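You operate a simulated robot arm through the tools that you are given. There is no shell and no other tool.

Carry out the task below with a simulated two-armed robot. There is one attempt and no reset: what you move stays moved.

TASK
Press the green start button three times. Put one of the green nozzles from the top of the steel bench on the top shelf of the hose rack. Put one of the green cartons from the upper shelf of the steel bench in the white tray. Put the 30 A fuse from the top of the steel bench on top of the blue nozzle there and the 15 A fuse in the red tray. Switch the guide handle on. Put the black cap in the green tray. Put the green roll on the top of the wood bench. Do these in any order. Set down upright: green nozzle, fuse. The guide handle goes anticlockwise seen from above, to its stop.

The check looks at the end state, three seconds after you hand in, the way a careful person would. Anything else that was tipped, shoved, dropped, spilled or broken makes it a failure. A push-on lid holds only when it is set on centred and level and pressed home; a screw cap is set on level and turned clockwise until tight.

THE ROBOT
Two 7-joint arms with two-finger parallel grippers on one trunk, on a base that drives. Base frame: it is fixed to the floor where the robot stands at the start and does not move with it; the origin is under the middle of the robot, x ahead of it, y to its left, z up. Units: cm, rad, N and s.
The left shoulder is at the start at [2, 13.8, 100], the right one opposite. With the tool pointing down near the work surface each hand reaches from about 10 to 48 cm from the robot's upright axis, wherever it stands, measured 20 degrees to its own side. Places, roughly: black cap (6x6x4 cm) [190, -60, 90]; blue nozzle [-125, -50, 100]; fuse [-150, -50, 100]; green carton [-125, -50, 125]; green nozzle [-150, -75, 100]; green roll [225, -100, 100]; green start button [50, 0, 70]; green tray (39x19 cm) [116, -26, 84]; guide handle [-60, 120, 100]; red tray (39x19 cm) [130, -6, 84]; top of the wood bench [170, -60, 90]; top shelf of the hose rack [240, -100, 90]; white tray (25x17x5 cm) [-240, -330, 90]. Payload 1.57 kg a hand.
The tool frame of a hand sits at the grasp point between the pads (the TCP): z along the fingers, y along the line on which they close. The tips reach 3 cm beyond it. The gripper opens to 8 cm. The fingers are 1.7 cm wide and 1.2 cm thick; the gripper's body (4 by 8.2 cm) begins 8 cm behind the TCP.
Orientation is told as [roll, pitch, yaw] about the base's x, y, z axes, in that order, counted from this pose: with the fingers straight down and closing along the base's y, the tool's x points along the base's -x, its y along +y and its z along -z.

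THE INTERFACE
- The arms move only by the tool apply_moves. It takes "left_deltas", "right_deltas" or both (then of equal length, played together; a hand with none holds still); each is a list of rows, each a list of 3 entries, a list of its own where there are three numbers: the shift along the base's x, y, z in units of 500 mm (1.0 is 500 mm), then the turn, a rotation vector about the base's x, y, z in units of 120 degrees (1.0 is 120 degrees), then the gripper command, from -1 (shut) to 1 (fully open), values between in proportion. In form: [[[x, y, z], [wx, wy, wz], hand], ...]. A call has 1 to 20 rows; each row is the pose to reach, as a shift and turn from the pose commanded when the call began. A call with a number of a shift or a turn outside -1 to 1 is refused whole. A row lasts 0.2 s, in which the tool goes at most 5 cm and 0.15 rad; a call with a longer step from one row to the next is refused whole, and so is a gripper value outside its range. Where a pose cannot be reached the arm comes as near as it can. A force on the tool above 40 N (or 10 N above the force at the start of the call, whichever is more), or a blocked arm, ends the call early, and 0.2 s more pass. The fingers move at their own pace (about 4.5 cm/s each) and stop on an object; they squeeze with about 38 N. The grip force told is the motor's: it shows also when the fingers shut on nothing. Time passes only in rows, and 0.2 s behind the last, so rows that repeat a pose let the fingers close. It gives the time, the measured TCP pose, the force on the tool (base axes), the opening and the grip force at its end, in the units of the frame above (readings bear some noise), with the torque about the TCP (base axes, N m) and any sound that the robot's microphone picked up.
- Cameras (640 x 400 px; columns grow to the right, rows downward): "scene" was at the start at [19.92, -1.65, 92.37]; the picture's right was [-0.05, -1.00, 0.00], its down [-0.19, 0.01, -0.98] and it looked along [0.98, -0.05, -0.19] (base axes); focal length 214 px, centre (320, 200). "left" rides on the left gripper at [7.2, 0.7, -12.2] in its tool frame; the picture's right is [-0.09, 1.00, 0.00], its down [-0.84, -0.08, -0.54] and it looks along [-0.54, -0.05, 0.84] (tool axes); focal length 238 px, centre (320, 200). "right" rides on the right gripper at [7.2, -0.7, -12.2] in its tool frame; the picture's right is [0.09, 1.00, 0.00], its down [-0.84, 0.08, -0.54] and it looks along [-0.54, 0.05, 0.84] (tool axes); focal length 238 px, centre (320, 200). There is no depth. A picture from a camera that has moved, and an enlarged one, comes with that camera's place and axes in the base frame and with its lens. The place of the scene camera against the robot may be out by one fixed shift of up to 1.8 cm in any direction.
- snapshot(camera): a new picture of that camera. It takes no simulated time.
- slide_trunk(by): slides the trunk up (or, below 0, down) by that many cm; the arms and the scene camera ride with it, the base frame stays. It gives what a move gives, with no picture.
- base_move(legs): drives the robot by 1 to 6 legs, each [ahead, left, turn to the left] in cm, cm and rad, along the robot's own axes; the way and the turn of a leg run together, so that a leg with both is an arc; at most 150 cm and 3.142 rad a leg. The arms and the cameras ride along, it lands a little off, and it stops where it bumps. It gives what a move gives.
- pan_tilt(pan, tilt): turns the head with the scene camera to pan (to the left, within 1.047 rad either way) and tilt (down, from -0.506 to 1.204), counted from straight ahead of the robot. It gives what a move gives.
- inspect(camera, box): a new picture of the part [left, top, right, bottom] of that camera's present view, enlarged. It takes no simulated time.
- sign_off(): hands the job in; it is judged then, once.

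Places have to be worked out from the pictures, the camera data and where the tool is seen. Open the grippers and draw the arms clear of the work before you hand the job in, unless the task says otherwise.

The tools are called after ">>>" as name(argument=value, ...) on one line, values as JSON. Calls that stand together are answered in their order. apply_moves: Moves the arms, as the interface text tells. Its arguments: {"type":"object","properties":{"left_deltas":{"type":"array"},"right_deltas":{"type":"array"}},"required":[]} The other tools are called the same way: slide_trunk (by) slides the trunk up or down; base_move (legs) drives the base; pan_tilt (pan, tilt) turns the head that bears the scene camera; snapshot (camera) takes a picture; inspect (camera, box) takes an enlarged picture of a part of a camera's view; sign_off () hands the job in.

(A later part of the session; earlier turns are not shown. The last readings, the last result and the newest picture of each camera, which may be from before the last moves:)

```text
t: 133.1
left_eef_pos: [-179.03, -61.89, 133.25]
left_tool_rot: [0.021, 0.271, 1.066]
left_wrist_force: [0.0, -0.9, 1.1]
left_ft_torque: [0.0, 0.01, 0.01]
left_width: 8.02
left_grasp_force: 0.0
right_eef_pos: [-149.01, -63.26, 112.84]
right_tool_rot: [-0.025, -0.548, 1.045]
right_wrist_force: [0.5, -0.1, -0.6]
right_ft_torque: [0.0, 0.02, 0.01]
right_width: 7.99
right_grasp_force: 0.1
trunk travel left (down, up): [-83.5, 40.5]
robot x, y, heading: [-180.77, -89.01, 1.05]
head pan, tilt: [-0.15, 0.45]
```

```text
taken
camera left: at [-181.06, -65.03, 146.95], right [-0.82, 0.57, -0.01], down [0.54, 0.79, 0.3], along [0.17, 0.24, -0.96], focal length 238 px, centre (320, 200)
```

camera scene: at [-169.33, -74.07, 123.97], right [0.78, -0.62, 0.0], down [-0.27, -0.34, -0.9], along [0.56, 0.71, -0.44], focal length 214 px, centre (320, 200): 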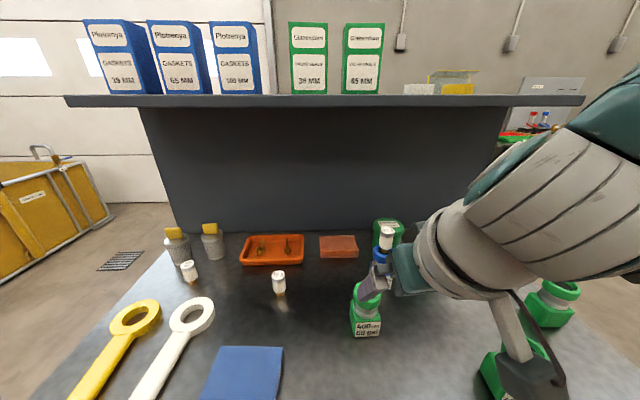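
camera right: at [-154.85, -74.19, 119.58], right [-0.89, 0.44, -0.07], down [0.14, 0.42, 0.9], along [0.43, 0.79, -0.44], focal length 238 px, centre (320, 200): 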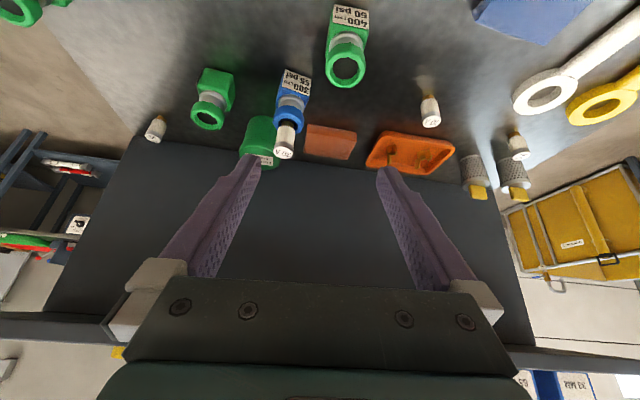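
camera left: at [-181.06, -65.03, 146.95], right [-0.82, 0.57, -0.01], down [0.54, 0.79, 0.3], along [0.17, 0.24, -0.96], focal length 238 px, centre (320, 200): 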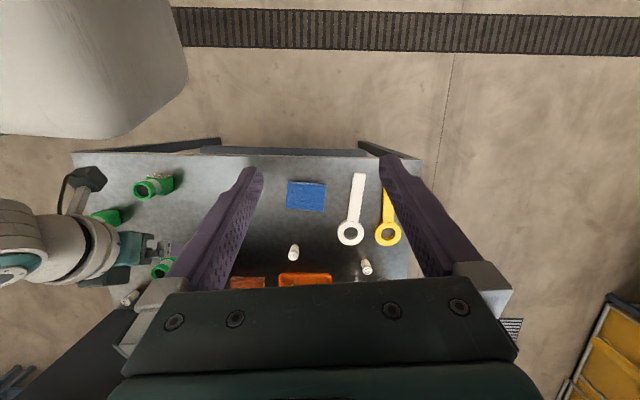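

Nothing was disturbed. With the shoulder at 146 I raise the right hand slowly at constant tilt while moving it a little ahead.

>>> apply_moves(right_deltas=[[[0.01, 0.017, 0.03], [0, 0, 0], 1], [[0.02, 0.035, 0.06], [0, 0, 0], 1], [[0.03, 0.052, 0.1], [0, 0, 0], 1], [[0.04, 0.07, 0.14], [0, 0, 0], 1], [[0.05, 0.087, 0.18], [0, 0, 0], 1], [[0.06, 0.104, 0.22], [0, 0, 0], 1], [[0.07, 0.121, 0.26], [0, 0, 0], 1], [[0.08, 0.139, 0.3], [0, 0, 0], 1], [[0.08, 0.139, 0.34], [0, 0, 0], 1]])

>>> snapshot(camera="scene")

```text
t: 134.2
left_eef_pos: [-179.02, -61.92, 133.32]
left_tool_rot: [0.018, 0.272, 1.063]
left_wrist_force: [0.4, -0.9, 0.5]
left_ft_torque: [0.0, -0.03, 0.01]
left_width: 8.01
left_grasp_force: 0.0
right_eef_pos: [-149.1, -62.83, 115.45]
right_tool_rot: [-0.03, -0.398, 1.061]
right_wrist_force: [0.1, 0.3, 0.2]
right_ft_torque: [0.0, 0.01, 0.04]
right_width: 8.0
right_grasp_force: 0.1
trunk travel left (down, up): [-83.5, 40.5]
robot x, y, heading: [-180.61, -88.5, 1.054]
head pan, tilt: [-0.15, 0.45]
stopped in row 5 (right hand): the arm was blocked; the commanded pose is now the measured one
```

```text
taken
camera scene: at [-169.33, -74.08, 135.97], right [0.78, -0.62, 0.0], down [-0.27, -0.34, -0.9], along [0.56, 0.71, -0.44], focal length 214 px, centre (320, 200)
```

scene: 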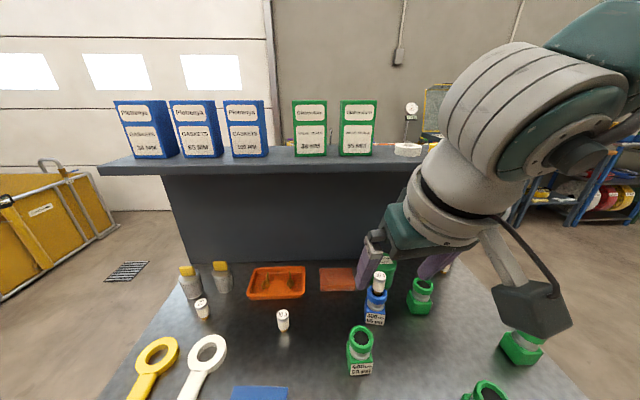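

The arm is again hindered when rising near the body, so I first extend it ahead at this height, then try raising it from the extended pose.

>>> apply_moves(right_deltas=[[[0.02, 0.035, 0], [0, 0, 0], 1], [[0.04, 0.07, 0], [0, 0, 0], 1], [[0.06, 0.104, 0], [0, 0, 0], 1], [[0.08, 0.139, 0], [0, 0, 0], 1], [[0.1, 0.173, 0], [0, 0, 0], 1], [[0.12, 0.208, 0], [0, 0, 0], 1]])

>>> apply_moves(right_deltas=[[[0, 0, 0.03], [0, 0, 0], 1], [[0, 0, 0.06], [0, 0, 0], 1], [[0, 0, 0.09], [0, 0, 0], 1], [[0, 0, 0.12], [0, 0, 0], 1], [[0, 0, 0.15], [0, 0, 0], 1]])

>>> snapshot(camera="scene")

```text
t: 135.6
left_eef_pos: [-178.89, -62.08, 133.22]
left_tool_rot: [0.019, 0.272, 1.064]
left_wrist_force: [0.0, -0.3, 0.2]
left_ft_torque: [0.01, -0.01, 0.03]
left_width: 7.98
left_grasp_force: 0.1
right_eef_pos: [-143.14, -52.43, 115.45]
right_tool_rot: [-0.03, -0.402, 1.062]
right_wrist_force: [-0.5, -0.9, 0.2]
right_ft_torque: [0.01, 0.02, 0.01]
right_width: 8.0
right_grasp_force: 0.1
trunk travel left (down, up): [-83.5, 40.5]
robot x, y, heading: [-180.48, -89.07, 1.051]
head pan, tilt: [-0.15, 0.45]
```

```text
t: 136.8
left_eef_pos: [-179.07, -62.08, 133.23]
left_tool_rot: [0.019, 0.272, 1.065]
left_wrist_force: [0.1, 0.3, -0.3]
left_ft_torque: [-0.05, -0.01, -0.03]
left_width: 8.0
left_grasp_force: 0.0
right_eef_pos: [-143.0, -52.28, 122.9]
right_tool_rot: [-0.033, -0.4, 1.06]
right_wrist_force: [0.7, 0.3, 0.2]
right_ft_torque: [-0.02, 0.01, 0.01]
right_width: 7.99
right_grasp_force: 0.1
trunk travel left (down, up): [-83.5, 40.5]
robot x, y, heading: [-180.46, -88.7, 1.045]
head pan, tilt: [-0.15, 0.45]
```

```text
taken
camera scene: at [-169.33, -74.08, 135.97], right [0.78, -0.62, 0.0], down [-0.27, -0.34, -0.9], along [0.56, 0.71, -0.44], focal length 214 px, centre (320, 200)
```

scene: 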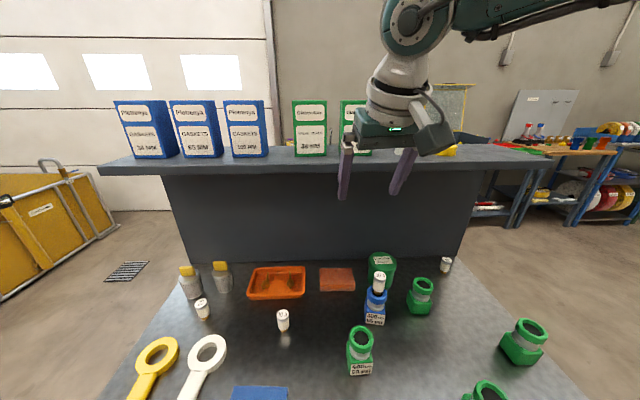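

Extending first works. I raise further to z 134 and tilt the fingers a bit more forward.

>>> apply_moves(right_deltas=[[[0, 0, 0.04], [0.02, -0.012, 0], 1], [[0.005, 0.003, 0.08], [0.04, -0.024, 0], 1], [[0.01, 0.01, 0.12], [0.062, -0.036, 0], 1], [[0.015, 0.017, 0.16], [0.083, -0.048, 0], 1], [[0.02, 0.024, 0.2], [0.104, -0.06, 0], 1], [[0.03, 0.04, 0.23], [0.124, -0.072, 0], 1]])

>>> snapshot(camera="scene")

>>> snapshot(camera="right")

```text
t: 138.2
left_eef_pos: [-178.96, -62.1, 133.28]
left_tool_rot: [0.019, 0.273, 1.064]
left_wrist_force: [0.2, 0.5, -0.2]
left_ft_torque: [0.0, 0.02, 0.02]
left_width: 7.99
left_grasp_force: 0.1
right_eef_pos: [-142.36, -50.55, 132.64]
right_tool_rot: [-0.042, -0.662, 1.081]
right_wrist_force: [-0.3, 0.0, 0.4]
right_ft_torque: [-0.07, 0.02, 0.03]
right_width: 8.0
right_grasp_force: 0.1
trunk travel left (down, up): [-83.5, 40.5]
robot x, y, heading: [-180.53, -88.83, 1.054]
head pan, tilt: [-0.15, 0.45]
```

```text
taken
camera scene: at [-169.33, -74.08, 135.97], right [0.78, -0.62, 0.0], down [-0.27, -0.34, -0.9], along [0.56, 0.71, -0.44], focal length 214 px, centre (320, 200)
```

scene: 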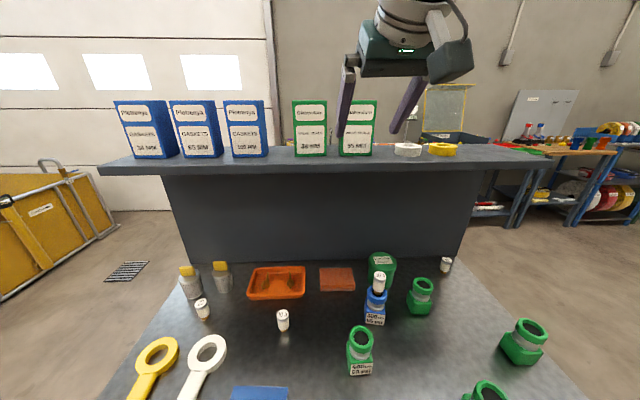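

```text
taken
camera right: at [-148.31, -62.12, 137.78], right [-0.9, 0.43, -0.09], down [0.07, 0.34, 0.94], along [0.43, 0.84, -0.33], focal length 238 px, centre (320, 200)
```

right: 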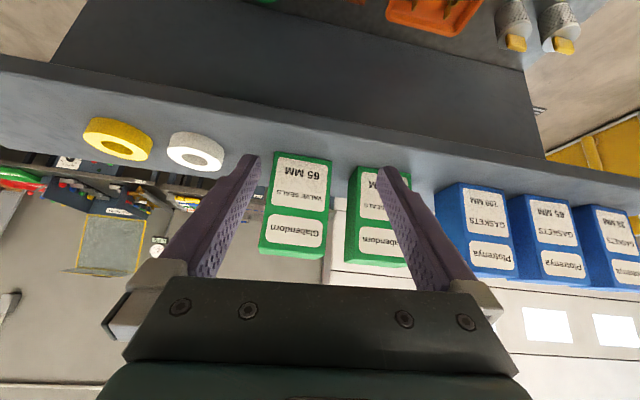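

Carton front face re-measured: centre near [-134.65, -41.2], facing yaw 1.08, matching the hand's yaw. I shift 2.4 cm right, go 8 cm ahead and tilt to about 0.9, stopping just short of the carton.

>>> apply_moves(right_deltas=[[[0.023, 0.024, -0.005], [0.02, -0.008, 0], 1], [[0.047, 0.047, -0.01], [0.04, -0.016, 0], 1], [[0.07, 0.071, -0.018], [0.064, -0.024, 0], 1], [[0.094, 0.094, -0.026], [0.087, -0.032, 0], 1], [[0.117, 0.118, -0.032], [0.109, -0.04, 0], 1], [[0.117, 0.118, -0.032], [0.109, -0.04, 0], 1]])

>>> snapshot(camera="right")

>>> snapshot(camera="scene")

```text
t: 139.6
left_eef_pos: [-178.91, -62.0, 133.31]
left_tool_rot: [0.019, 0.272, 1.065]
left_wrist_force: [0.2, 0.4, -0.9]
left_ft_torque: [0.0, -0.01, -0.02]
left_width: 7.99
left_grasp_force: 0.1
right_eef_pos: [-135.56, -44.32, 132.86]
right_tool_rot: [0.025, -0.941, 1.019]
right_wrist_force: [-0.6, -0.6, -0.3]
right_ft_torque: [0.01, -0.01, -0.01]
right_width: 8.02
right_grasp_force: 0.1
trunk travel left (down, up): [-83.5, 40.5]
robot x, y, heading: [-180.74, -88.65, 1.044]
head pan, tilt: [-0.15, 0.45]
```

```text
taken
camera right: at [-142.15, -56.74, 134.22], right [-0.89, 0.46, -0.06], down [-0.03, 0.08, 1.0], along [0.46, 0.89, -0.06], focal length 238 px, centre (320, 200)
```

right: 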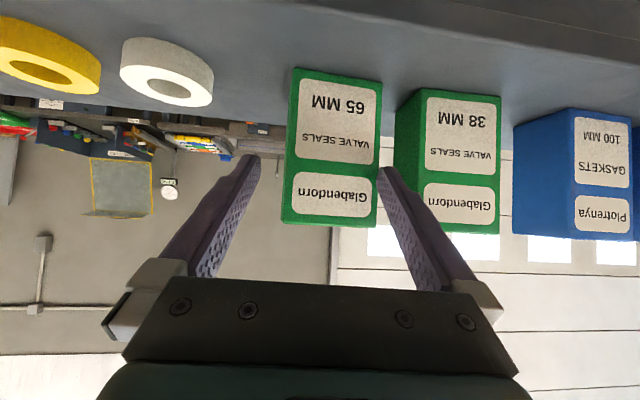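

```text
taken
camera scene: at [-169.33, -74.08, 135.97], right [0.78, -0.62, 0.0], down [-0.27, -0.34, -0.9], along [0.56, 0.71, -0.44], focal length 214 px, centre (320, 200)
```

scene: 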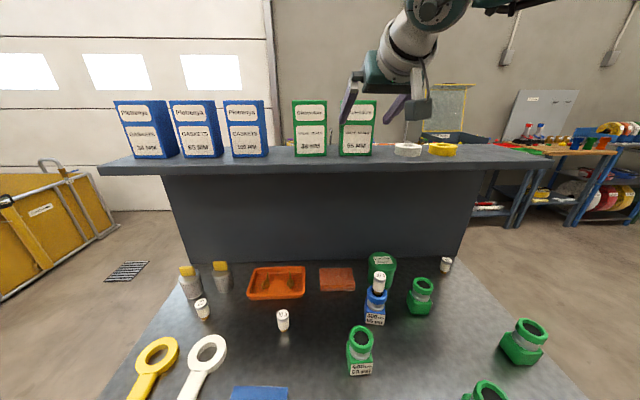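

The hand is about 0.7 cm right of the carton's centre and just short of it. I shift left, correct the yaw and lower 2 cm, then recheck.

>>> apply_moves(right_deltas=[[[-0.007, 0.003, -0.02], [0, 0, 0.015], 1], [[-0.014, 0.007, -0.04], [0, 0, 0.029], 1], [[-0.014, 0.007, -0.04], [0, 0, 0.029], 1]])

>>> snapshot(camera="right")

>>> inspect(camera="scene", box=[280, 60, 440, 180])

```text
t: 140.4
left_eef_pos: [-179.0, -62.03, 133.27]
left_tool_rot: [0.02, 0.273, 1.064]
left_wrist_force: [0.7, -0.2, 0.5]
left_ft_torque: [-0.01, -0.01, -0.03]
left_width: 8.0
left_grasp_force: 0.0
right_eef_pos: [-136.52, -44.11, 130.87]
right_tool_rot: [0.025, -0.941, 1.082]
right_wrist_force: [-0.6, -0.2, 0.2]
right_ft_torque: [0.0, 0.0, 0.0]
right_width: 8.0
right_grasp_force: 0.0
trunk travel left (down, up): [-83.5, 40.5]
robot x, y, heading: [-180.48, -88.53, 1.049]
head pan, tilt: [-0.15, 0.45]
```

```text
taken
camera right: at [-142.09, -56.79, 132.2], right [-0.91, 0.4, -0.06], down [-0.03, 0.08, 1.0], along [0.41, 0.91, -0.06], focal length 238 px, centre (320, 200)
```

right: 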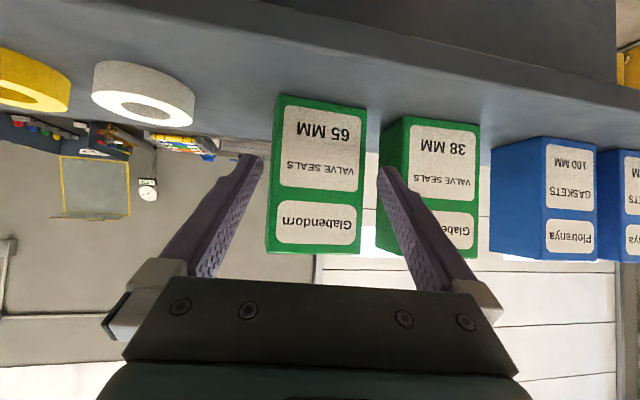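

```text
3.33 times, centred on (360, 120) of scene
camera zoom: at [-169.33, -74.08, 135.97], right [0.78, -0.62, 0.0], down [-0.27, -0.34, -0.9], along [0.56, 0.71, -0.44], focal length 715 px, centre (187, 467)
```

zoom: 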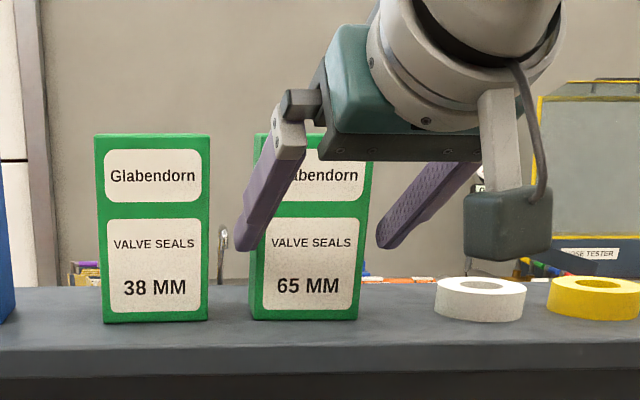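

The carton is now centred between the fingers, whose tips are just in front of it. I advance 5.5 cm slowly so the fingers slide along its sides.

>>> apply_moves(right_deltas=[[[0.013, 0.024, 0], [0, 0, 0], 1], [[0.026, 0.048, 0], [0, 0, 0], 1], [[0.039, 0.073, 0], [0, 0, 0], 1], [[0.052, 0.097, 0], [0, 0, 0], 1], [[0.052, 0.097, 0], [0, 0, 0], 1]])

>>> snapshot(camera="right")

>>> inspect(camera="scene", box=[280, 60, 440, 180])

```text
t: 141.6
left_eef_pos: [-178.95, -61.96, 133.23]
left_tool_rot: [0.019, 0.271, 1.066]
left_wrist_force: [0.1, -0.5, 0.2]
left_ft_torque: [0.0, -0.02, 0.0]
left_width: 8.01
left_grasp_force: 0.1
right_eef_pos: [-134.58, -40.21, 130.95]
right_tool_rot: [0.027, -0.938, 1.08]
right_wrist_force: [0.7, 0.4, 0.7]
right_ft_torque: [0.01, 0.0, 0.03]
right_width: 8.01
right_grasp_force: 0.1
right hand out of reach, approached as far as the arm can: row 4, 5
trunk travel left (down, up): [-83.5, 40.5]
robot x, y, heading: [-180.7, -88.61, 1.051]
head pan, tilt: [-0.15, 0.45]
```

```text
taken
camera right: at [-140.33, -52.91, 132.45], right [-0.91, 0.4, -0.06], down [-0.03, 0.08, 1.0], along [0.41, 0.91, -0.06], focal length 238 px, centre (320, 200)
```

right: 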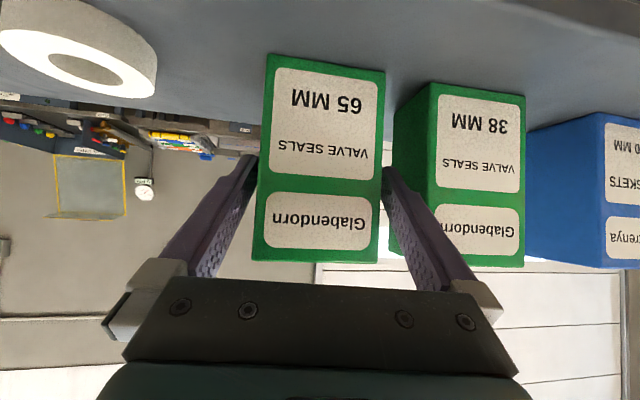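

```text
3.33 times, centred on (360, 120) of scene
camera zoom: at [-169.33, -74.08, 135.97], right [0.78, -0.62, 0.0], down [-0.27, -0.34, -0.9], along [0.56, 0.71, -0.44], focal length 715 px, centre (187, 467)
```

zoom: 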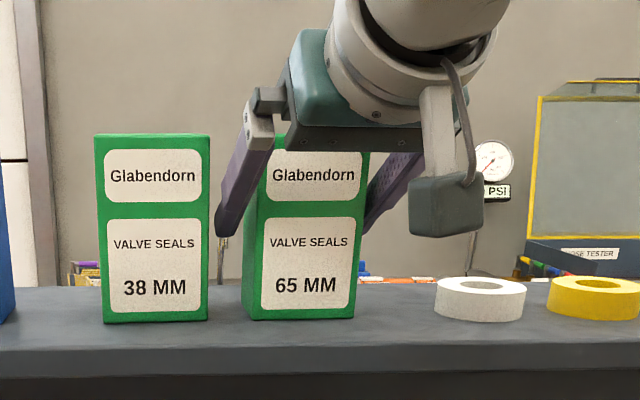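

The fingers straddle the carton about 3.3 cm deep (arm at its reach limit), which is enough. I close the gripper.

>>> apply_moves(right_deltas=[[[0, 0, 0], [0, 0, 0], 0.6], [[0, 0, 0], [0, 0, 0], 0.4], [[0, 0, 0], [0, 0, 0], -1], [[0, 0, 0], [0, 0, 0], -1], [[0, 0, 0], [0, 0, 0], -1]])

>>> snapshot(camera="right")

```text
t: 142.8
left_eef_pos: [-178.98, -62.02, 133.26]
left_tool_rot: [0.02, 0.272, 1.064]
left_wrist_force: [0.4, -0.3, 0.9]
left_ft_torque: [0.0, 0.01, -0.02]
left_width: 7.99
left_grasp_force: 0.1
right_eef_pos: [-134.61, -40.26, 131.05]
right_tool_rot: [0.023, -0.94, 1.08]
right_wrist_force: [0.1, 0.1, 2.2]
right_ft_torque: [-0.05, -0.1, -0.02]
right_width: 6.76
right_grasp_force: 38.2
trunk travel left (down, up): [-83.5, 40.5]
robot x, y, heading: [-180.58, -88.53, 1.049]
head pan, tilt: [-0.15, 0.45]
```

```text
taken
camera right: at [-140.31, -52.9, 132.48], right [-0.91, 0.4, -0.06], down [-0.03, 0.08, 1.0], along [0.41, 0.91, -0.06], focal length 238 px, centre (320, 200)
```

right: 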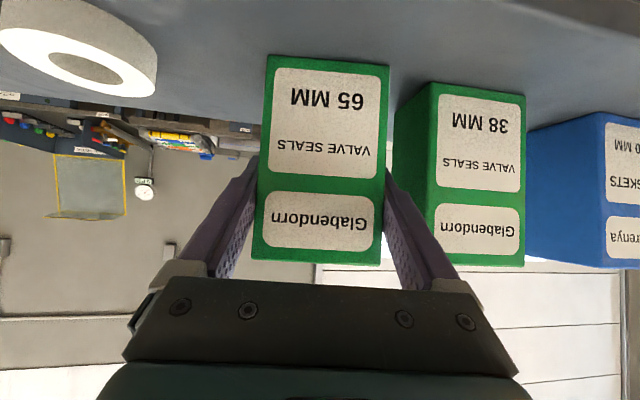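

Gripped (6.76 cm). I lift with the trunk by 6 cm, then back the base away 45 cm so the arm posture stays unchanged.

>>> slide_trunk(by=6)

>>> snapshot(camera="right")

>>> base_move(legs=[[-50, 0, 0]])

>>> snapshot(camera="scene")

>>> snapshot(camera="right")

```text
t: 143.8
left_eef_pos: [-179.08, -61.98, 139.18]
left_tool_rot: [0.021, 0.27, 1.064]
left_wrist_force: [0.1, 0.1, -0.3]
left_ft_torque: [-0.02, 0.02, 0.02]
left_width: 7.96
left_grasp_force: 0.1
right_eef_pos: [-134.69, -40.28, 137.01]
right_tool_rot: [0.024, -0.939, 1.081]
right_wrist_force: [0.4, -0.6, -2.0]
right_ft_torque: [-0.02, 0.05, 0.0]
right_width: 6.78
right_grasp_force: 37.9
trunk travel left (down, up): [-89.5, 34.5]
robot x, y, heading: [-180.65, -88.85, 1.048]
head pan, tilt: [-0.15, 0.45]
```

```text
taken
camera right: at [-140.33, -52.92, 138.45], right [-0.91, 0.4, -0.06], down [-0.03, 0.08, 1.0], along [0.41, 0.91, -0.06], focal length 238 px, centre (320, 200)
```

right: 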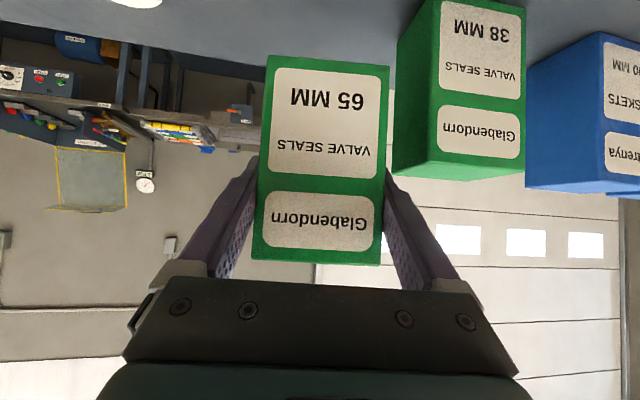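

```text
t: 146.8
left_eef_pos: [-203.84, -105.51, 139.17]
left_tool_rot: [0.019, 0.273, 1.06]
left_wrist_force: [-0.4, 0.2, 0.7]
left_ft_torque: [0.03, 0.06, 0.01]
left_width: 8.0
left_grasp_force: 0.1
right_eef_pos: [-159.5, -83.84, 137.1]
right_tool_rot: [0.023, -0.938, 1.074]
right_wrist_force: [0.4, -0.2, -1.9]
right_ft_torque: [-0.02, 0.0, 0.0]
right_width: 6.78
right_grasp_force: 37.8
trunk travel left (down, up): [-89.5, 34.5]
robot x, y, heading: [-205.49, -132.44, 1.05]
head pan, tilt: [-0.15, 0.45]
```

```text
taken
camera scene: at [-194.31, -117.7, 141.97], right [0.78, -0.62, 0.0], down [-0.27, -0.34, -0.9], along [0.56, 0.7, -0.44], focal length 214 px, centre (320, 200)
```

scene: 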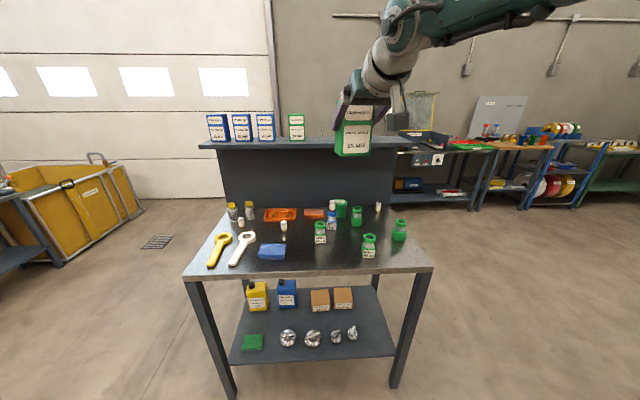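

```text
taken
camera right: at [-165.23, -96.65, 138.46], right [-0.91, 0.41, -0.06], down [-0.03, 0.08, 1.0], along [0.41, 0.91, -0.06], focal length 238 px, centre (320, 200)
```

right: 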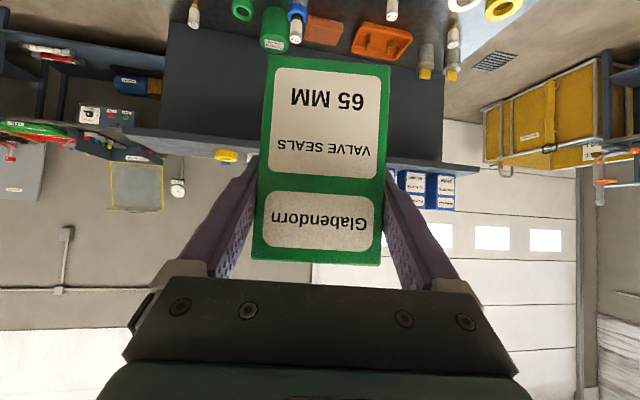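

Carton secured, nothing else disturbed. I back off a little more and turn around to find the cart with the white tray.

>>> base_move(legs=[[-15, 0, 0], [0, 0, 2.9]])

>>> pan_tilt(pan=0.3, tilt=0.45)

>>> snapshot(camera="scene")

```text
t: 154.9
left_eef_pos: [-221.76, -170.56, 139.16]
left_tool_rot: [0.02, 0.271, -2.344]
left_wrist_force: [0.5, 0.5, 0.5]
left_ft_torque: [-0.02, 0.03, 0.0]
left_width: 7.99
left_grasp_force: 0.0
right_eef_pos: [-270.27, -179.91, 137.15]
right_tool_rot: [0.024, -0.94, -2.328]
right_wrist_force: [0.0, -0.2, -2.0]
right_ft_torque: [0.01, 0.0, 0.01]
right_width: 6.76
right_grasp_force: 37.8
trunk travel left (down, up): [-89.5, 34.5]
robot x, y, heading: [-213.13, -145.05, -2.354]
head pan, tilt: [-0.15, 0.45]
```

```text
t: 155.8
left_eef_pos: [-221.75, -170.47, 139.3]
left_tool_rot: [0.018, 0.273, -2.343]
left_wrist_force: [-0.1, 0.8, -1.2]
left_ft_torque: [0.0, -0.02, -0.02]
left_width: 8.0
left_grasp_force: 0.0
right_eef_pos: [-270.22, -179.91, 136.93]
right_tool_rot: [0.025, -0.94, -2.329]
right_wrist_force: [0.4, 0.9, -1.6]
right_ft_torque: [0.02, 0.03, 0.03]
right_width: 6.78
right_grasp_force: 37.8
trunk travel left (down, up): [-89.5, 34.5]
robot x, y, heading: [-212.88, -144.93, -2.359]
head pan, tilt: [0.3, 0.45]
```

```text
taken
camera scene: at [-223.8, -161.54, 141.96], right [-0.88, 0.47, 0.0], down [0.2, 0.38, -0.9], along [-0.42, -0.8, -0.44], focal length 214 px, centre (320, 200)
```

scene: 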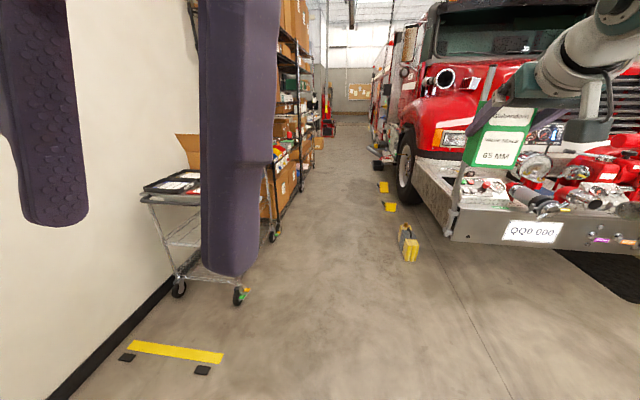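

The cart is ahead-left, partly hidden behind my left hand. I turn a bit left so it comes between the hands.

>>> base_move(legs=[[0, 0, 0.5]])

>>> pan_tilt(pan=0.0, tilt=0.4)

>>> snapshot(camera="scene")

>>> inspect(camera="scene", box=[180, 110, 380, 270])

```text
t: 157.6
left_eef_pos: [-208.56, -171.49, 139.23]
left_tool_rot: [0.019, 0.274, -1.848]
left_wrist_force: [0.2, -0.4, 0.1]
left_ft_torque: [-0.01, -0.03, -0.01]
left_width: 8.01
left_grasp_force: 0.0
right_eef_pos: [-246.84, -202.96, 137.02]
right_tool_rot: [0.025, -0.941, -1.833]
right_wrist_force: [0.4, -0.8, -1.5]
right_ft_torque: [0.01, -0.02, -0.01]
right_width: 6.78
right_grasp_force: 38.2
trunk travel left (down, up): [-89.5, 34.5]
robot x, y, heading: [-212.7, -144.88, -1.862]
head pan, tilt: [0.3, 0.45]
```

```text
t: 158.4
left_eef_pos: [-208.68, -171.66, 139.27]
left_tool_rot: [0.02, 0.272, -1.848]
left_wrist_force: [-0.4, 0.4, -1.2]
left_ft_torque: [0.03, 0.0, -0.01]
left_width: 8.01
left_grasp_force: 0.0
right_eef_pos: [-246.95, -202.97, 137.07]
right_tool_rot: [0.024, -0.94, -1.832]
right_wrist_force: [-0.4, 0.5, -1.6]
right_ft_torque: [0.03, 0.0, 0.0]
right_width: 6.76
right_grasp_force: 38.2
trunk travel left (down, up): [-89.5, 34.5]
robot x, y, heading: [-212.86, -144.89, -1.864]
head pan, tilt: [0.0, 0.4]
```

```text
taken
camera scene: at [-217.95, -164.81, 142.43], right [-0.96, 0.29, 0.0], down [0.11, 0.37, -0.92], along [-0.26, -0.88, -0.39], focal length 214 px, centre (320, 200)
```

scene: 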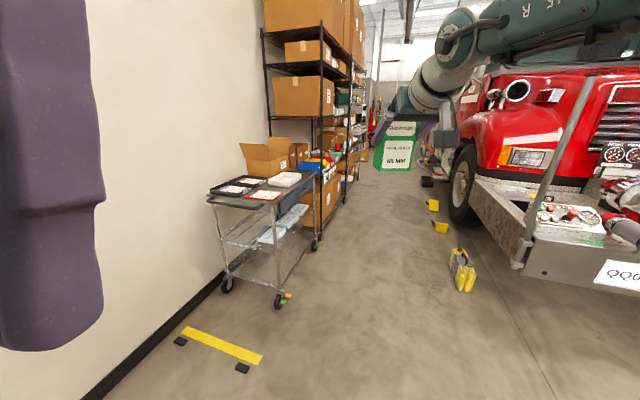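

```text
2.50 times, centred on (280, 190) of scene
camera zoom: at [-217.95, -164.81, 142.43], right [-0.96, 0.29, 0.0], down [0.11, 0.37, -0.92], along [-0.26, -0.88, -0.39], focal length 536 px, centre (420, 225)
```

zoom: 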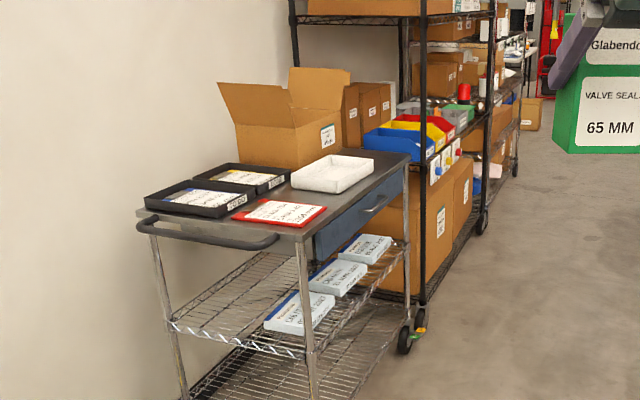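

The white tray is on the cart at about [-238, -338], about 12 cm in from the cart's long side. I drive along the aisle to come alongside it, then turn to face it.

>>> base_move(legs=[[0, 0, -0.23], [150, 0, 0], [13, 0, 0], [0, 0, 1.57]])

>>> pan_tilt(pan=0.0, tilt=0.55)

>>> snapshot(camera="scene")

>>> snapshot(camera="right")

```text
t: 171.4
left_eef_pos: [-267.87, -288.98, 139.18]
left_tool_rot: [0.019, 0.272, -0.521]
left_wrist_force: [-0.5, 0.3, 0.4]
left_ft_torque: [0.01, 0.02, 0.0]
left_width: 8.01
left_grasp_force: 0.2
right_eef_pos: [-246.54, -333.4, 136.97]
right_tool_rot: [0.022, -0.939, -0.504]
right_wrist_force: [-0.3, -0.4, -1.5]
right_ft_torque: [0.02, 0.0, -0.02]
right_width: 6.74
right_grasp_force: 37.5
trunk travel left (down, up): [-89.5, 34.5]
robot x, y, heading: [-294.93, -286.98, -0.533]
head pan, tilt: [0.0, 0.4]
```

```text
t: 172.1
left_eef_pos: [-267.98, -288.92, 139.24]
left_tool_rot: [0.019, 0.272, -0.52]
left_wrist_force: [-0.2, 0.5, -0.4]
left_ft_torque: [-0.04, -0.02, -0.03]
left_width: 7.98
left_grasp_force: 0.1
right_eef_pos: [-246.62, -333.5, 136.93]
right_tool_rot: [0.024, -0.939, -0.505]
right_wrist_force: [-1.2, -0.4, -1.4]
right_ft_torque: [0.01, -0.04, -0.01]
right_width: 6.77
right_grasp_force: 38.0
trunk travel left (down, up): [-89.5, 34.5]
robot x, y, heading: [-294.47, -286.87, -0.532]
head pan, tilt: [0.0, 0.55]
```

```text
taken
camera scene: at [-277.69, -297.71, 141.06], right [-0.51, -0.86, 0.0], down [-0.45, 0.27, -0.85], along [0.73, -0.43, -0.52], focal length 214 px, centre (320, 200)
```

scene: 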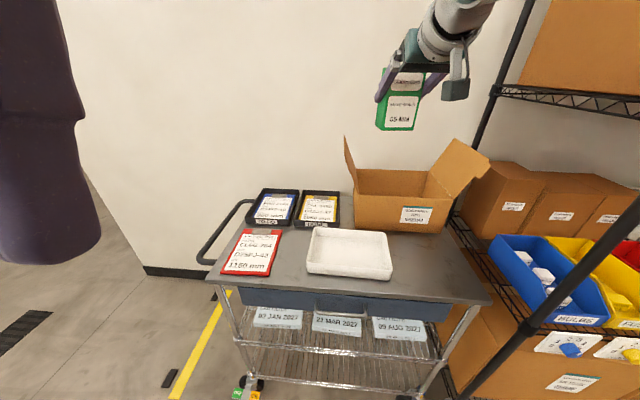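

```text
taken
camera right: at [-259.34, -327.44, 138.45], right [0.42, 0.91, -0.06], down [0.08, 0.03, 1.0], along [0.91, -0.42, -0.06], focal length 238 px, centre (320, 200)
```

right: 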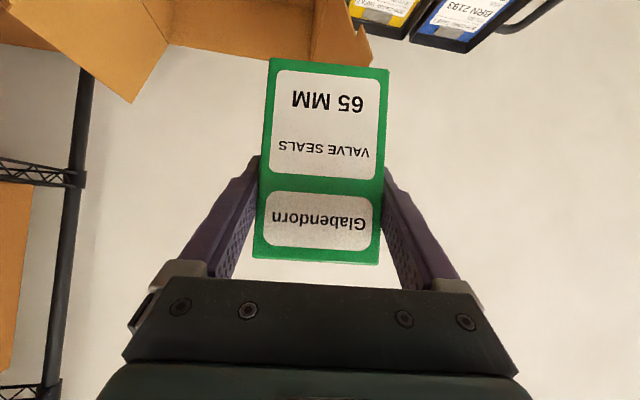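

The tray's centre computes to about [-238.9, -330.7]; the carton hangs near [-245.2, -334.3]. I shift the base 2.8 cm ahead and 6.3 cm left and lower the trunk most of the way.

>>> base_move(legs=[[2.8, 6.3, 0]])

>>> slide_trunk(by=-30)

>>> snapshot(camera="scene")

>>> snapshot(camera="right")

```text
t: 173.1
left_eef_pos: [-262.39, -284.97, 139.26]
left_tool_rot: [0.02, 0.272, -0.52]
left_wrist_force: [0.4, 0.0, 0.1]
left_ft_torque: [0.0, 0.01, 0.04]
left_width: 7.99
left_grasp_force: 0.0
right_eef_pos: [-241.06, -329.6, 136.93]
right_tool_rot: [0.025, -0.937, -0.501]
right_wrist_force: [-0.6, -0.6, -1.3]
right_ft_torque: [0.02, 0.0, 0.0]
right_width: 6.77
right_grasp_force: 38.2
trunk travel left (down, up): [-89.5, 34.5]
robot x, y, heading: [-289.05, -282.89, -0.532]
head pan, tilt: [0.0, 0.55]
```

```text
t: 176.1
left_eef_pos: [-262.37, -284.91, 109.24]
left_tool_rot: [0.019, 0.272, -0.52]
left_wrist_force: [-0.2, 0.1, 0.0]
left_ft_torque: [-0.02, 0.01, 0.01]
left_width: 7.98
left_grasp_force: 0.1
right_eef_pos: [-241.05, -329.53, 107.03]
right_tool_rot: [0.025, -0.94, -0.5]
right_wrist_force: [-0.6, 0.7, -1.9]
right_ft_torque: [0.02, 0.02, 0.02]
right_width: 6.77
right_grasp_force: 37.9
trunk travel left (down, up): [-59.5, 64.5]
robot x, y, heading: [-289.28, -283.03, -0.528]
head pan, tilt: [0.0, 0.55]
```

```text
taken
camera scene: at [-272.1, -293.73, 111.06], right [-0.51, -0.86, 0.0], down [-0.45, 0.27, -0.85], along [0.73, -0.43, -0.52], focal length 214 px, centre (320, 200)
```

scene: 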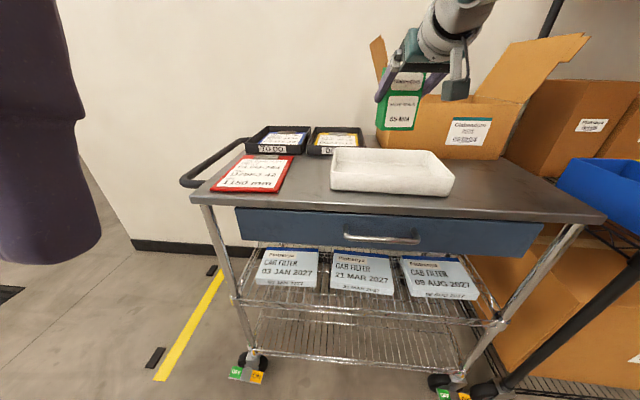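

```text
taken
camera right: at [-253.74, -323.45, 108.46], right [0.42, 0.91, -0.06], down [0.08, 0.03, 1.0], along [0.91, -0.42, -0.06], focal length 238 px, centre (320, 200)
```

right: 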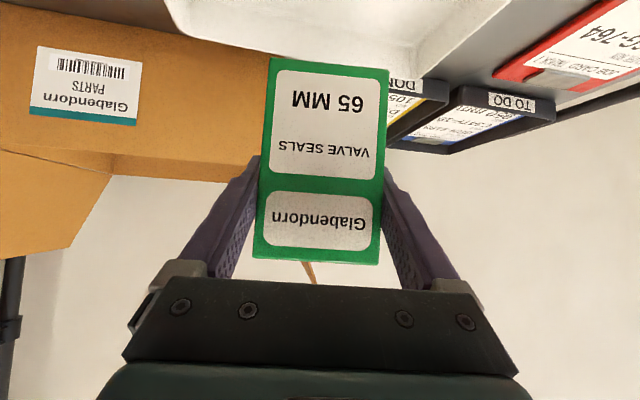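

I check the carton's place over the tray with zoomed views.

>>> inspect(camera="scene", box=[310, 80, 490, 210])

>>> inspect(camera="right", box=[140, 0, 460, 200])

```text
3.08 times, centred on (400, 145) of scene
camera zoom: at [-272.1, -293.73, 111.06], right [-0.51, -0.86, 0.0], down [-0.45, 0.27, -0.85], along [0.73, -0.43, -0.52], focal length 660 px, centre (74, 369)
```

zoom: 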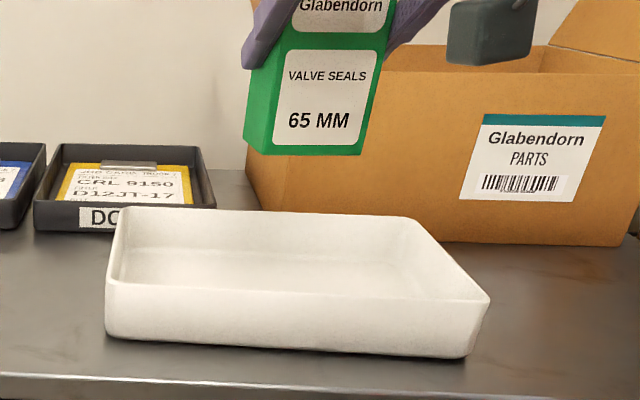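

```text
2.00 times, centred on (300, 100) of right
camera zoom: at [-253.74, -323.45, 108.46], right [0.42, 0.91, -0.06], down [0.08, 0.03, 1.0], along [0.91, -0.42, -0.06], focal length 477 px, centre (360, 400)
```

zoom: 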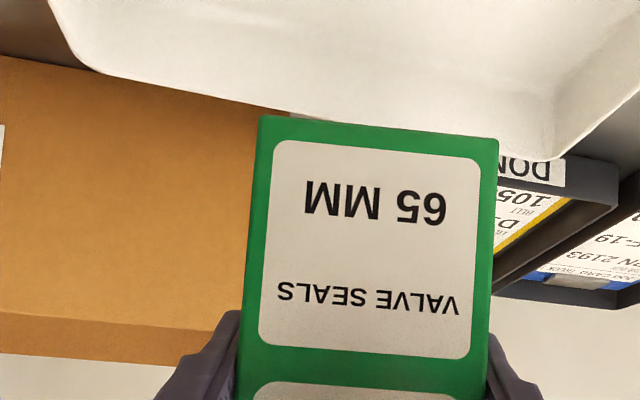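

The tray's rim centre is [-238.4, -330.3] at z about 92.4 and the carton hangs centred over it. I lower 10.5 cm with the trunk and then finish with small arm steps.

>>> slide_trunk(by=-10.5)

>>> apply_moves(right_deltas=[[[0, 0, -0.008], [0, 0, 0], -1], [[0, 0, -0.016], [0, 0, 0], -1], [[0, 0, -0.024], [0, 0, 0], -1], [[0, 0, -0.03], [0, 0, 0], -1]])

>>> inspect(camera="scene", box=[310, 20, 490, 170])

```text
t: 177.5
left_eef_pos: [-262.29, -284.95, 98.79]
left_tool_rot: [0.019, 0.274, -0.518]
left_wrist_force: [0.6, 0.1, 0.3]
left_ft_torque: [-0.04, -0.01, -0.01]
left_width: 7.99
left_grasp_force: 0.1
right_eef_pos: [-240.96, -329.55, 96.41]
right_tool_rot: [0.024, -0.939, -0.502]
right_wrist_force: [0.0, 0.3, -1.0]
right_ft_torque: [0.04, 0.01, -0.02]
right_width: 6.76
right_grasp_force: 38.0
trunk travel left (down, up): [-49.0, 75.0]
robot x, y, heading: [-289.07, -282.99, -0.528]
head pan, tilt: [0.0, 0.55]
```

```text
t: 178.5
left_eef_pos: [-262.27, -284.97, 98.89]
left_tool_rot: [0.019, 0.27, -0.518]
left_wrist_force: [0.3, -0.3, 0.7]
left_ft_torque: [0.0, 0.02, -0.02]
left_width: 8.01
left_grasp_force: 0.0
right_eef_pos: [-240.77, -329.53, 95.47]
right_tool_rot: [0.025, -0.948, -0.5]
right_wrist_force: [-6.2, 5.7, 23.2]
right_ft_torque: [-0.18, 0.97, -0.26]
right_width: 6.75
right_grasp_force: 38.6
trunk travel left (down, up): [-49.0, 75.0]
robot x, y, heading: [-289.24, -282.94, -0.53]
head pan, tilt: [0.0, 0.55]
```

```text
2.67 times, centred on (400, 95) of scene
camera zoom: at [-272.02, -293.82, 100.64], right [-0.51, -0.86, 0.0], down [-0.45, 0.26, -0.85], along [0.74, -0.43, -0.52], focal length 572 px, centre (107, 480)
```

zoom: 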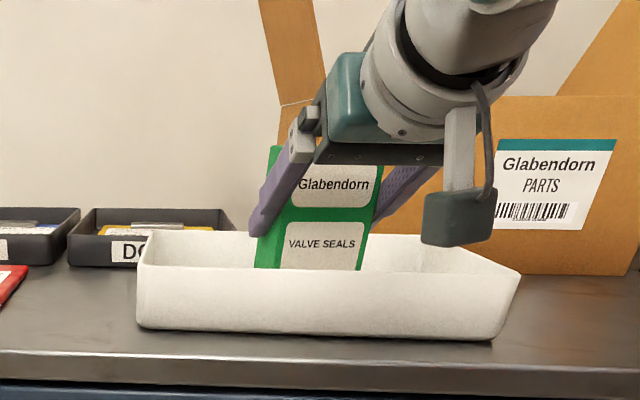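

The carton rests on the tray floor (23 N). I relieve the load, open, and withdraw along the finger axis.

>>> apply_moves(right_deltas=[[[0, 0, 0.006], [0, 0, 0], -1], [[0, 0, 0.01], [0, 0, 0], 0.72], [[0, 0, 0.01], [0, 0, 0], 0.8], [[0, 0, 0.01], [0, 0, 0], 1], [[0, 0, 0.01], [0, 0, 0], 1]])

>>> snapshot(camera="right")

>>> inspect(camera="scene", box=[310, 20, 490, 170])

```text
t: 179.7
left_eef_pos: [-262.3, -284.92, 98.8]
left_tool_rot: [0.02, 0.271, -0.517]
left_wrist_force: [-0.2, 0.0, -0.1]
left_ft_torque: [0.01, 0.02, 0.02]
left_width: 7.99
left_grasp_force: 0.1
right_eef_pos: [-241.07, -329.45, 95.47]
right_tool_rot: [0.024, -0.938, -0.504]
right_wrist_force: [0.1, 0.3, 1.2]
right_ft_torque: [0.0, -0.02, 0.0]
right_width: 8.0
right_grasp_force: 0.1
trunk travel left (down, up): [-49.0, 75.0]
robot x, y, heading: [-288.68, -282.96, -0.531]
head pan, tilt: [0.0, 0.55]
```

```text
taken
camera right: at [-253.77, -323.42, 96.96], right [0.41, 0.91, -0.06], down [0.08, 0.03, 1.0], along [0.91, -0.42, -0.06], focal length 238 px, centre (320, 200)
```

right: 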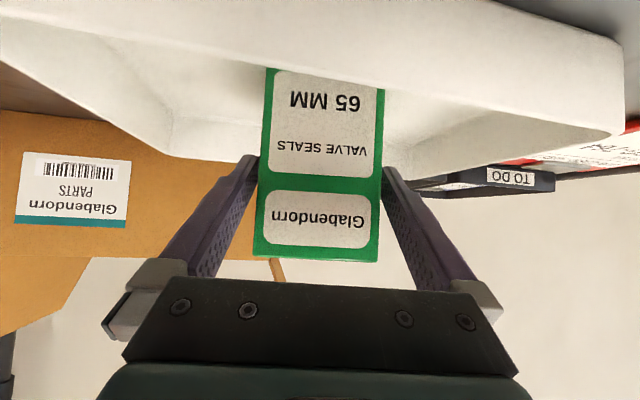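

```text
2.67 times, centred on (400, 95) of scene
camera zoom: at [-272.09, -293.74, 100.56], right [-0.51, -0.86, 0.0], down [-0.45, 0.27, -0.85], along [0.73, -0.43, -0.52], focal length 572 px, centre (107, 480)
```

zoom: 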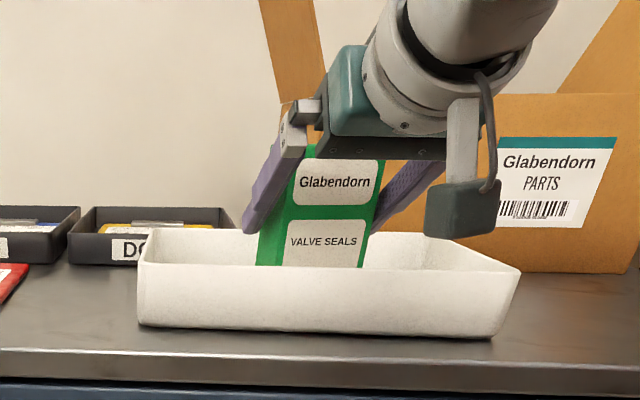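

The carton stands free in the tray. I raise the trunk 14 cm so the fingers slide off upward, then look.

>>> slide_trunk(by=14)

>>> snapshot(camera="scene")

>>> base_move(legs=[[-15, 0, 0]])

>>> snapshot(camera="right")

```text
t: 181.3
left_eef_pos: [-262.31, -284.96, 112.76]
left_tool_rot: [0.02, 0.272, -0.518]
left_wrist_force: [0.2, -0.9, -0.2]
left_ft_torque: [-0.01, -0.02, 0.0]
left_width: 7.99
left_grasp_force: 0.0
right_eef_pos: [-241.13, -329.49, 109.54]
right_tool_rot: [0.024, -0.937, -0.502]
right_wrist_force: [0.1, -0.3, -0.1]
right_ft_torque: [-0.02, -0.01, 0.0]
right_width: 8.05
right_grasp_force: 0.0
trunk travel left (down, up): [-63.0, 61.0]
robot x, y, heading: [-289.1, -282.69, -0.531]
head pan, tilt: [0.0, 0.55]
```

```text
taken
camera scene: at [-272.1, -293.73, 114.56], right [-0.51, -0.86, 0.0], down [-0.45, 0.27, -0.85], along [0.73, -0.43, -0.52], focal length 214 px, centre (320, 200)
```

scene: 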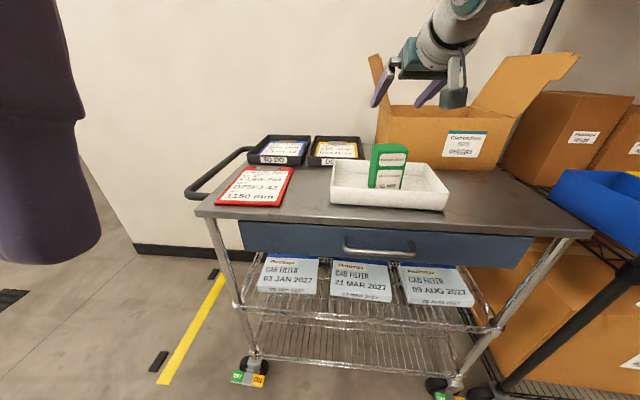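

```text
t: 182.7
left_eef_pos: [-275.16, -277.44, 112.78]
left_tool_rot: [0.019, 0.272, -0.52]
left_wrist_force: [0.0, 0.3, 0.2]
left_ft_torque: [-0.03, -0.03, -0.04]
left_width: 8.01
left_grasp_force: 0.0
right_eef_pos: [-254.01, -321.95, 109.57]
right_tool_rot: [0.025, -0.941, -0.506]
right_wrist_force: [0.1, 0.6, 0.9]
right_ft_torque: [0.0, -0.03, 0.01]
right_width: 8.0
right_grasp_force: 0.0
trunk travel left (down, up): [-63.0, 61.0]
robot x, y, heading: [-301.9, -275.33, -0.531]
head pan, tilt: [0.0, 0.55]
```

```text
taken
camera right: at [-266.67, -315.85, 110.98], right [0.42, 0.91, -0.06], down [0.08, 0.03, 1.0], along [0.91, -0.42, -0.06], focal length 238 px, centre (320, 200)
```

right: 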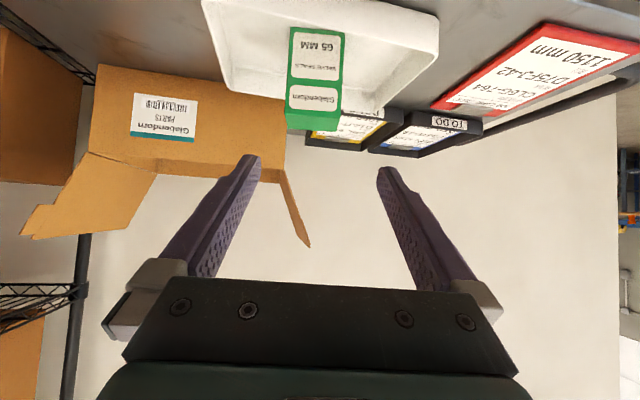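

The carton is in the white tray. In free space I now retract the extended right arm by about 20 cm in small steps, easing the tilt to 0.75.

>>> apply_moves(right_deltas=[[[-0.034, 0.02, 0], [0, 0, 0], 1], [[-0.069, 0.04, 0], [0.004, 0.007, 0], 1], [[-0.103, 0.061, 0], [0.009, 0.015, 0], 1], [[-0.138, 0.081, 0], [0.013, 0.022, 0], 1], [[-0.172, 0.101, 0], [0.018, 0.031, 0], 1], [[-0.207, 0.121, 0], [0.023, 0.039, 0], 1], [[-0.241, 0.141, 0], [0.028, 0.047, 0], 1], [[-0.276, 0.162, 0], [0.033, 0.056, 0], 1], [[-0.31, 0.182, 0], [0.038, 0.065, 0], 1], [[-0.345, 0.202, 0], [0.043, 0.073, 0], 1]])

>>> snapshot(camera="right")

```text
t: 184.9
left_eef_pos: [-275.32, -277.31, 112.76]
left_tool_rot: [0.02, 0.272, -0.52]
left_wrist_force: [-0.1, -0.3, 0.3]
left_ft_torque: [-0.03, -0.01, 0.01]
left_width: 7.99
left_grasp_force: 0.1
right_eef_pos: [-271.41, -311.76, 109.66]
right_tool_rot: [0.031, -0.763, -0.508]
right_wrist_force: [-0.1, 0.9, -0.1]
right_ft_torque: [0.04, 0.0, 0.03]
right_width: 8.0
right_grasp_force: 0.1
trunk travel left (down, up): [-63.0, 61.0]
robot x, y, heading: [-301.9, -275.85, -0.538]
head pan, tilt: [0.0, 0.55]
```

```text
taken
camera right: at [-283.59, -305.94, 113.47], right [0.41, 0.91, -0.04], down [0.23, -0.06, 0.97], along [0.88, -0.41, -0.23], focal length 238 px, centre (320, 200)
```

right: 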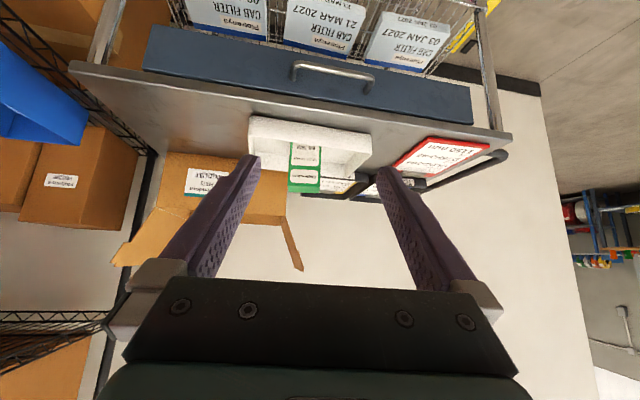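

The retraction went smoothly. Now I drive back toward the steel bench, aiming for its right-hand end.

>>> base_move(legs=[[0, 0, 1.583], [150, 0, 0], [0, -104, 0]])

>>> pan_tilt(pan=0.4, tilt=0.4)

>>> snapshot(camera="scene")

```text
t: 201.1
left_eef_pos: [-134.65, -170.54, 112.8]
left_tool_rot: [0.019, 0.273, 1.071]
left_wrist_force: [0.7, 1.1, 0.3]
left_ft_torque: [0.01, 0.0, 0.01]
left_width: 7.98
left_grasp_force: 0.0
right_eef_pos: [-100.45, -165.82, 109.65]
right_tool_rot: [0.031, -0.761, 1.084]
right_wrist_force: [1.1, -1.0, 0.5]
right_ft_torque: [0.0, 0.02, -0.02]
right_width: 7.99
right_grasp_force: 0.1
trunk travel left (down, up): [-63.0, 61.0]
robot x, y, heading: [-136.31, -197.69, 1.061]
head pan, tilt: [0.0, 0.55]
```

```text
t: 202.0
left_eef_pos: [-134.67, -170.49, 112.63]
left_tool_rot: [0.019, 0.271, 1.073]
left_wrist_force: [-0.1, -0.2, -0.4]
left_ft_torque: [-0.01, 0.02, 0.01]
left_width: 7.99
left_grasp_force: 0.1
right_eef_pos: [-100.45, -165.96, 109.5]
right_tool_rot: [0.031, -0.762, 1.084]
right_wrist_force: [0.4, -0.3, 0.1]
right_ft_torque: [0.01, 0.0, 0.02]
right_width: 8.0
right_grasp_force: 0.0
trunk travel left (down, up): [-63.0, 61.0]
robot x, y, heading: [-136.24, -197.32, 1.06]
head pan, tilt: [0.4, 0.4]
```

```text
taken
camera scene: at [-129.6, -180.59, 115.93], right [0.99, -0.11, 0.0], down [-0.04, -0.39, -0.92], along [0.1, 0.92, -0.39], focal length 214 px, centre (320, 200)
```

scene: 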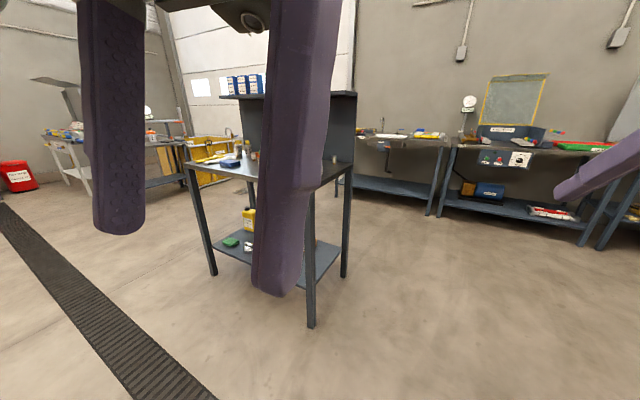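

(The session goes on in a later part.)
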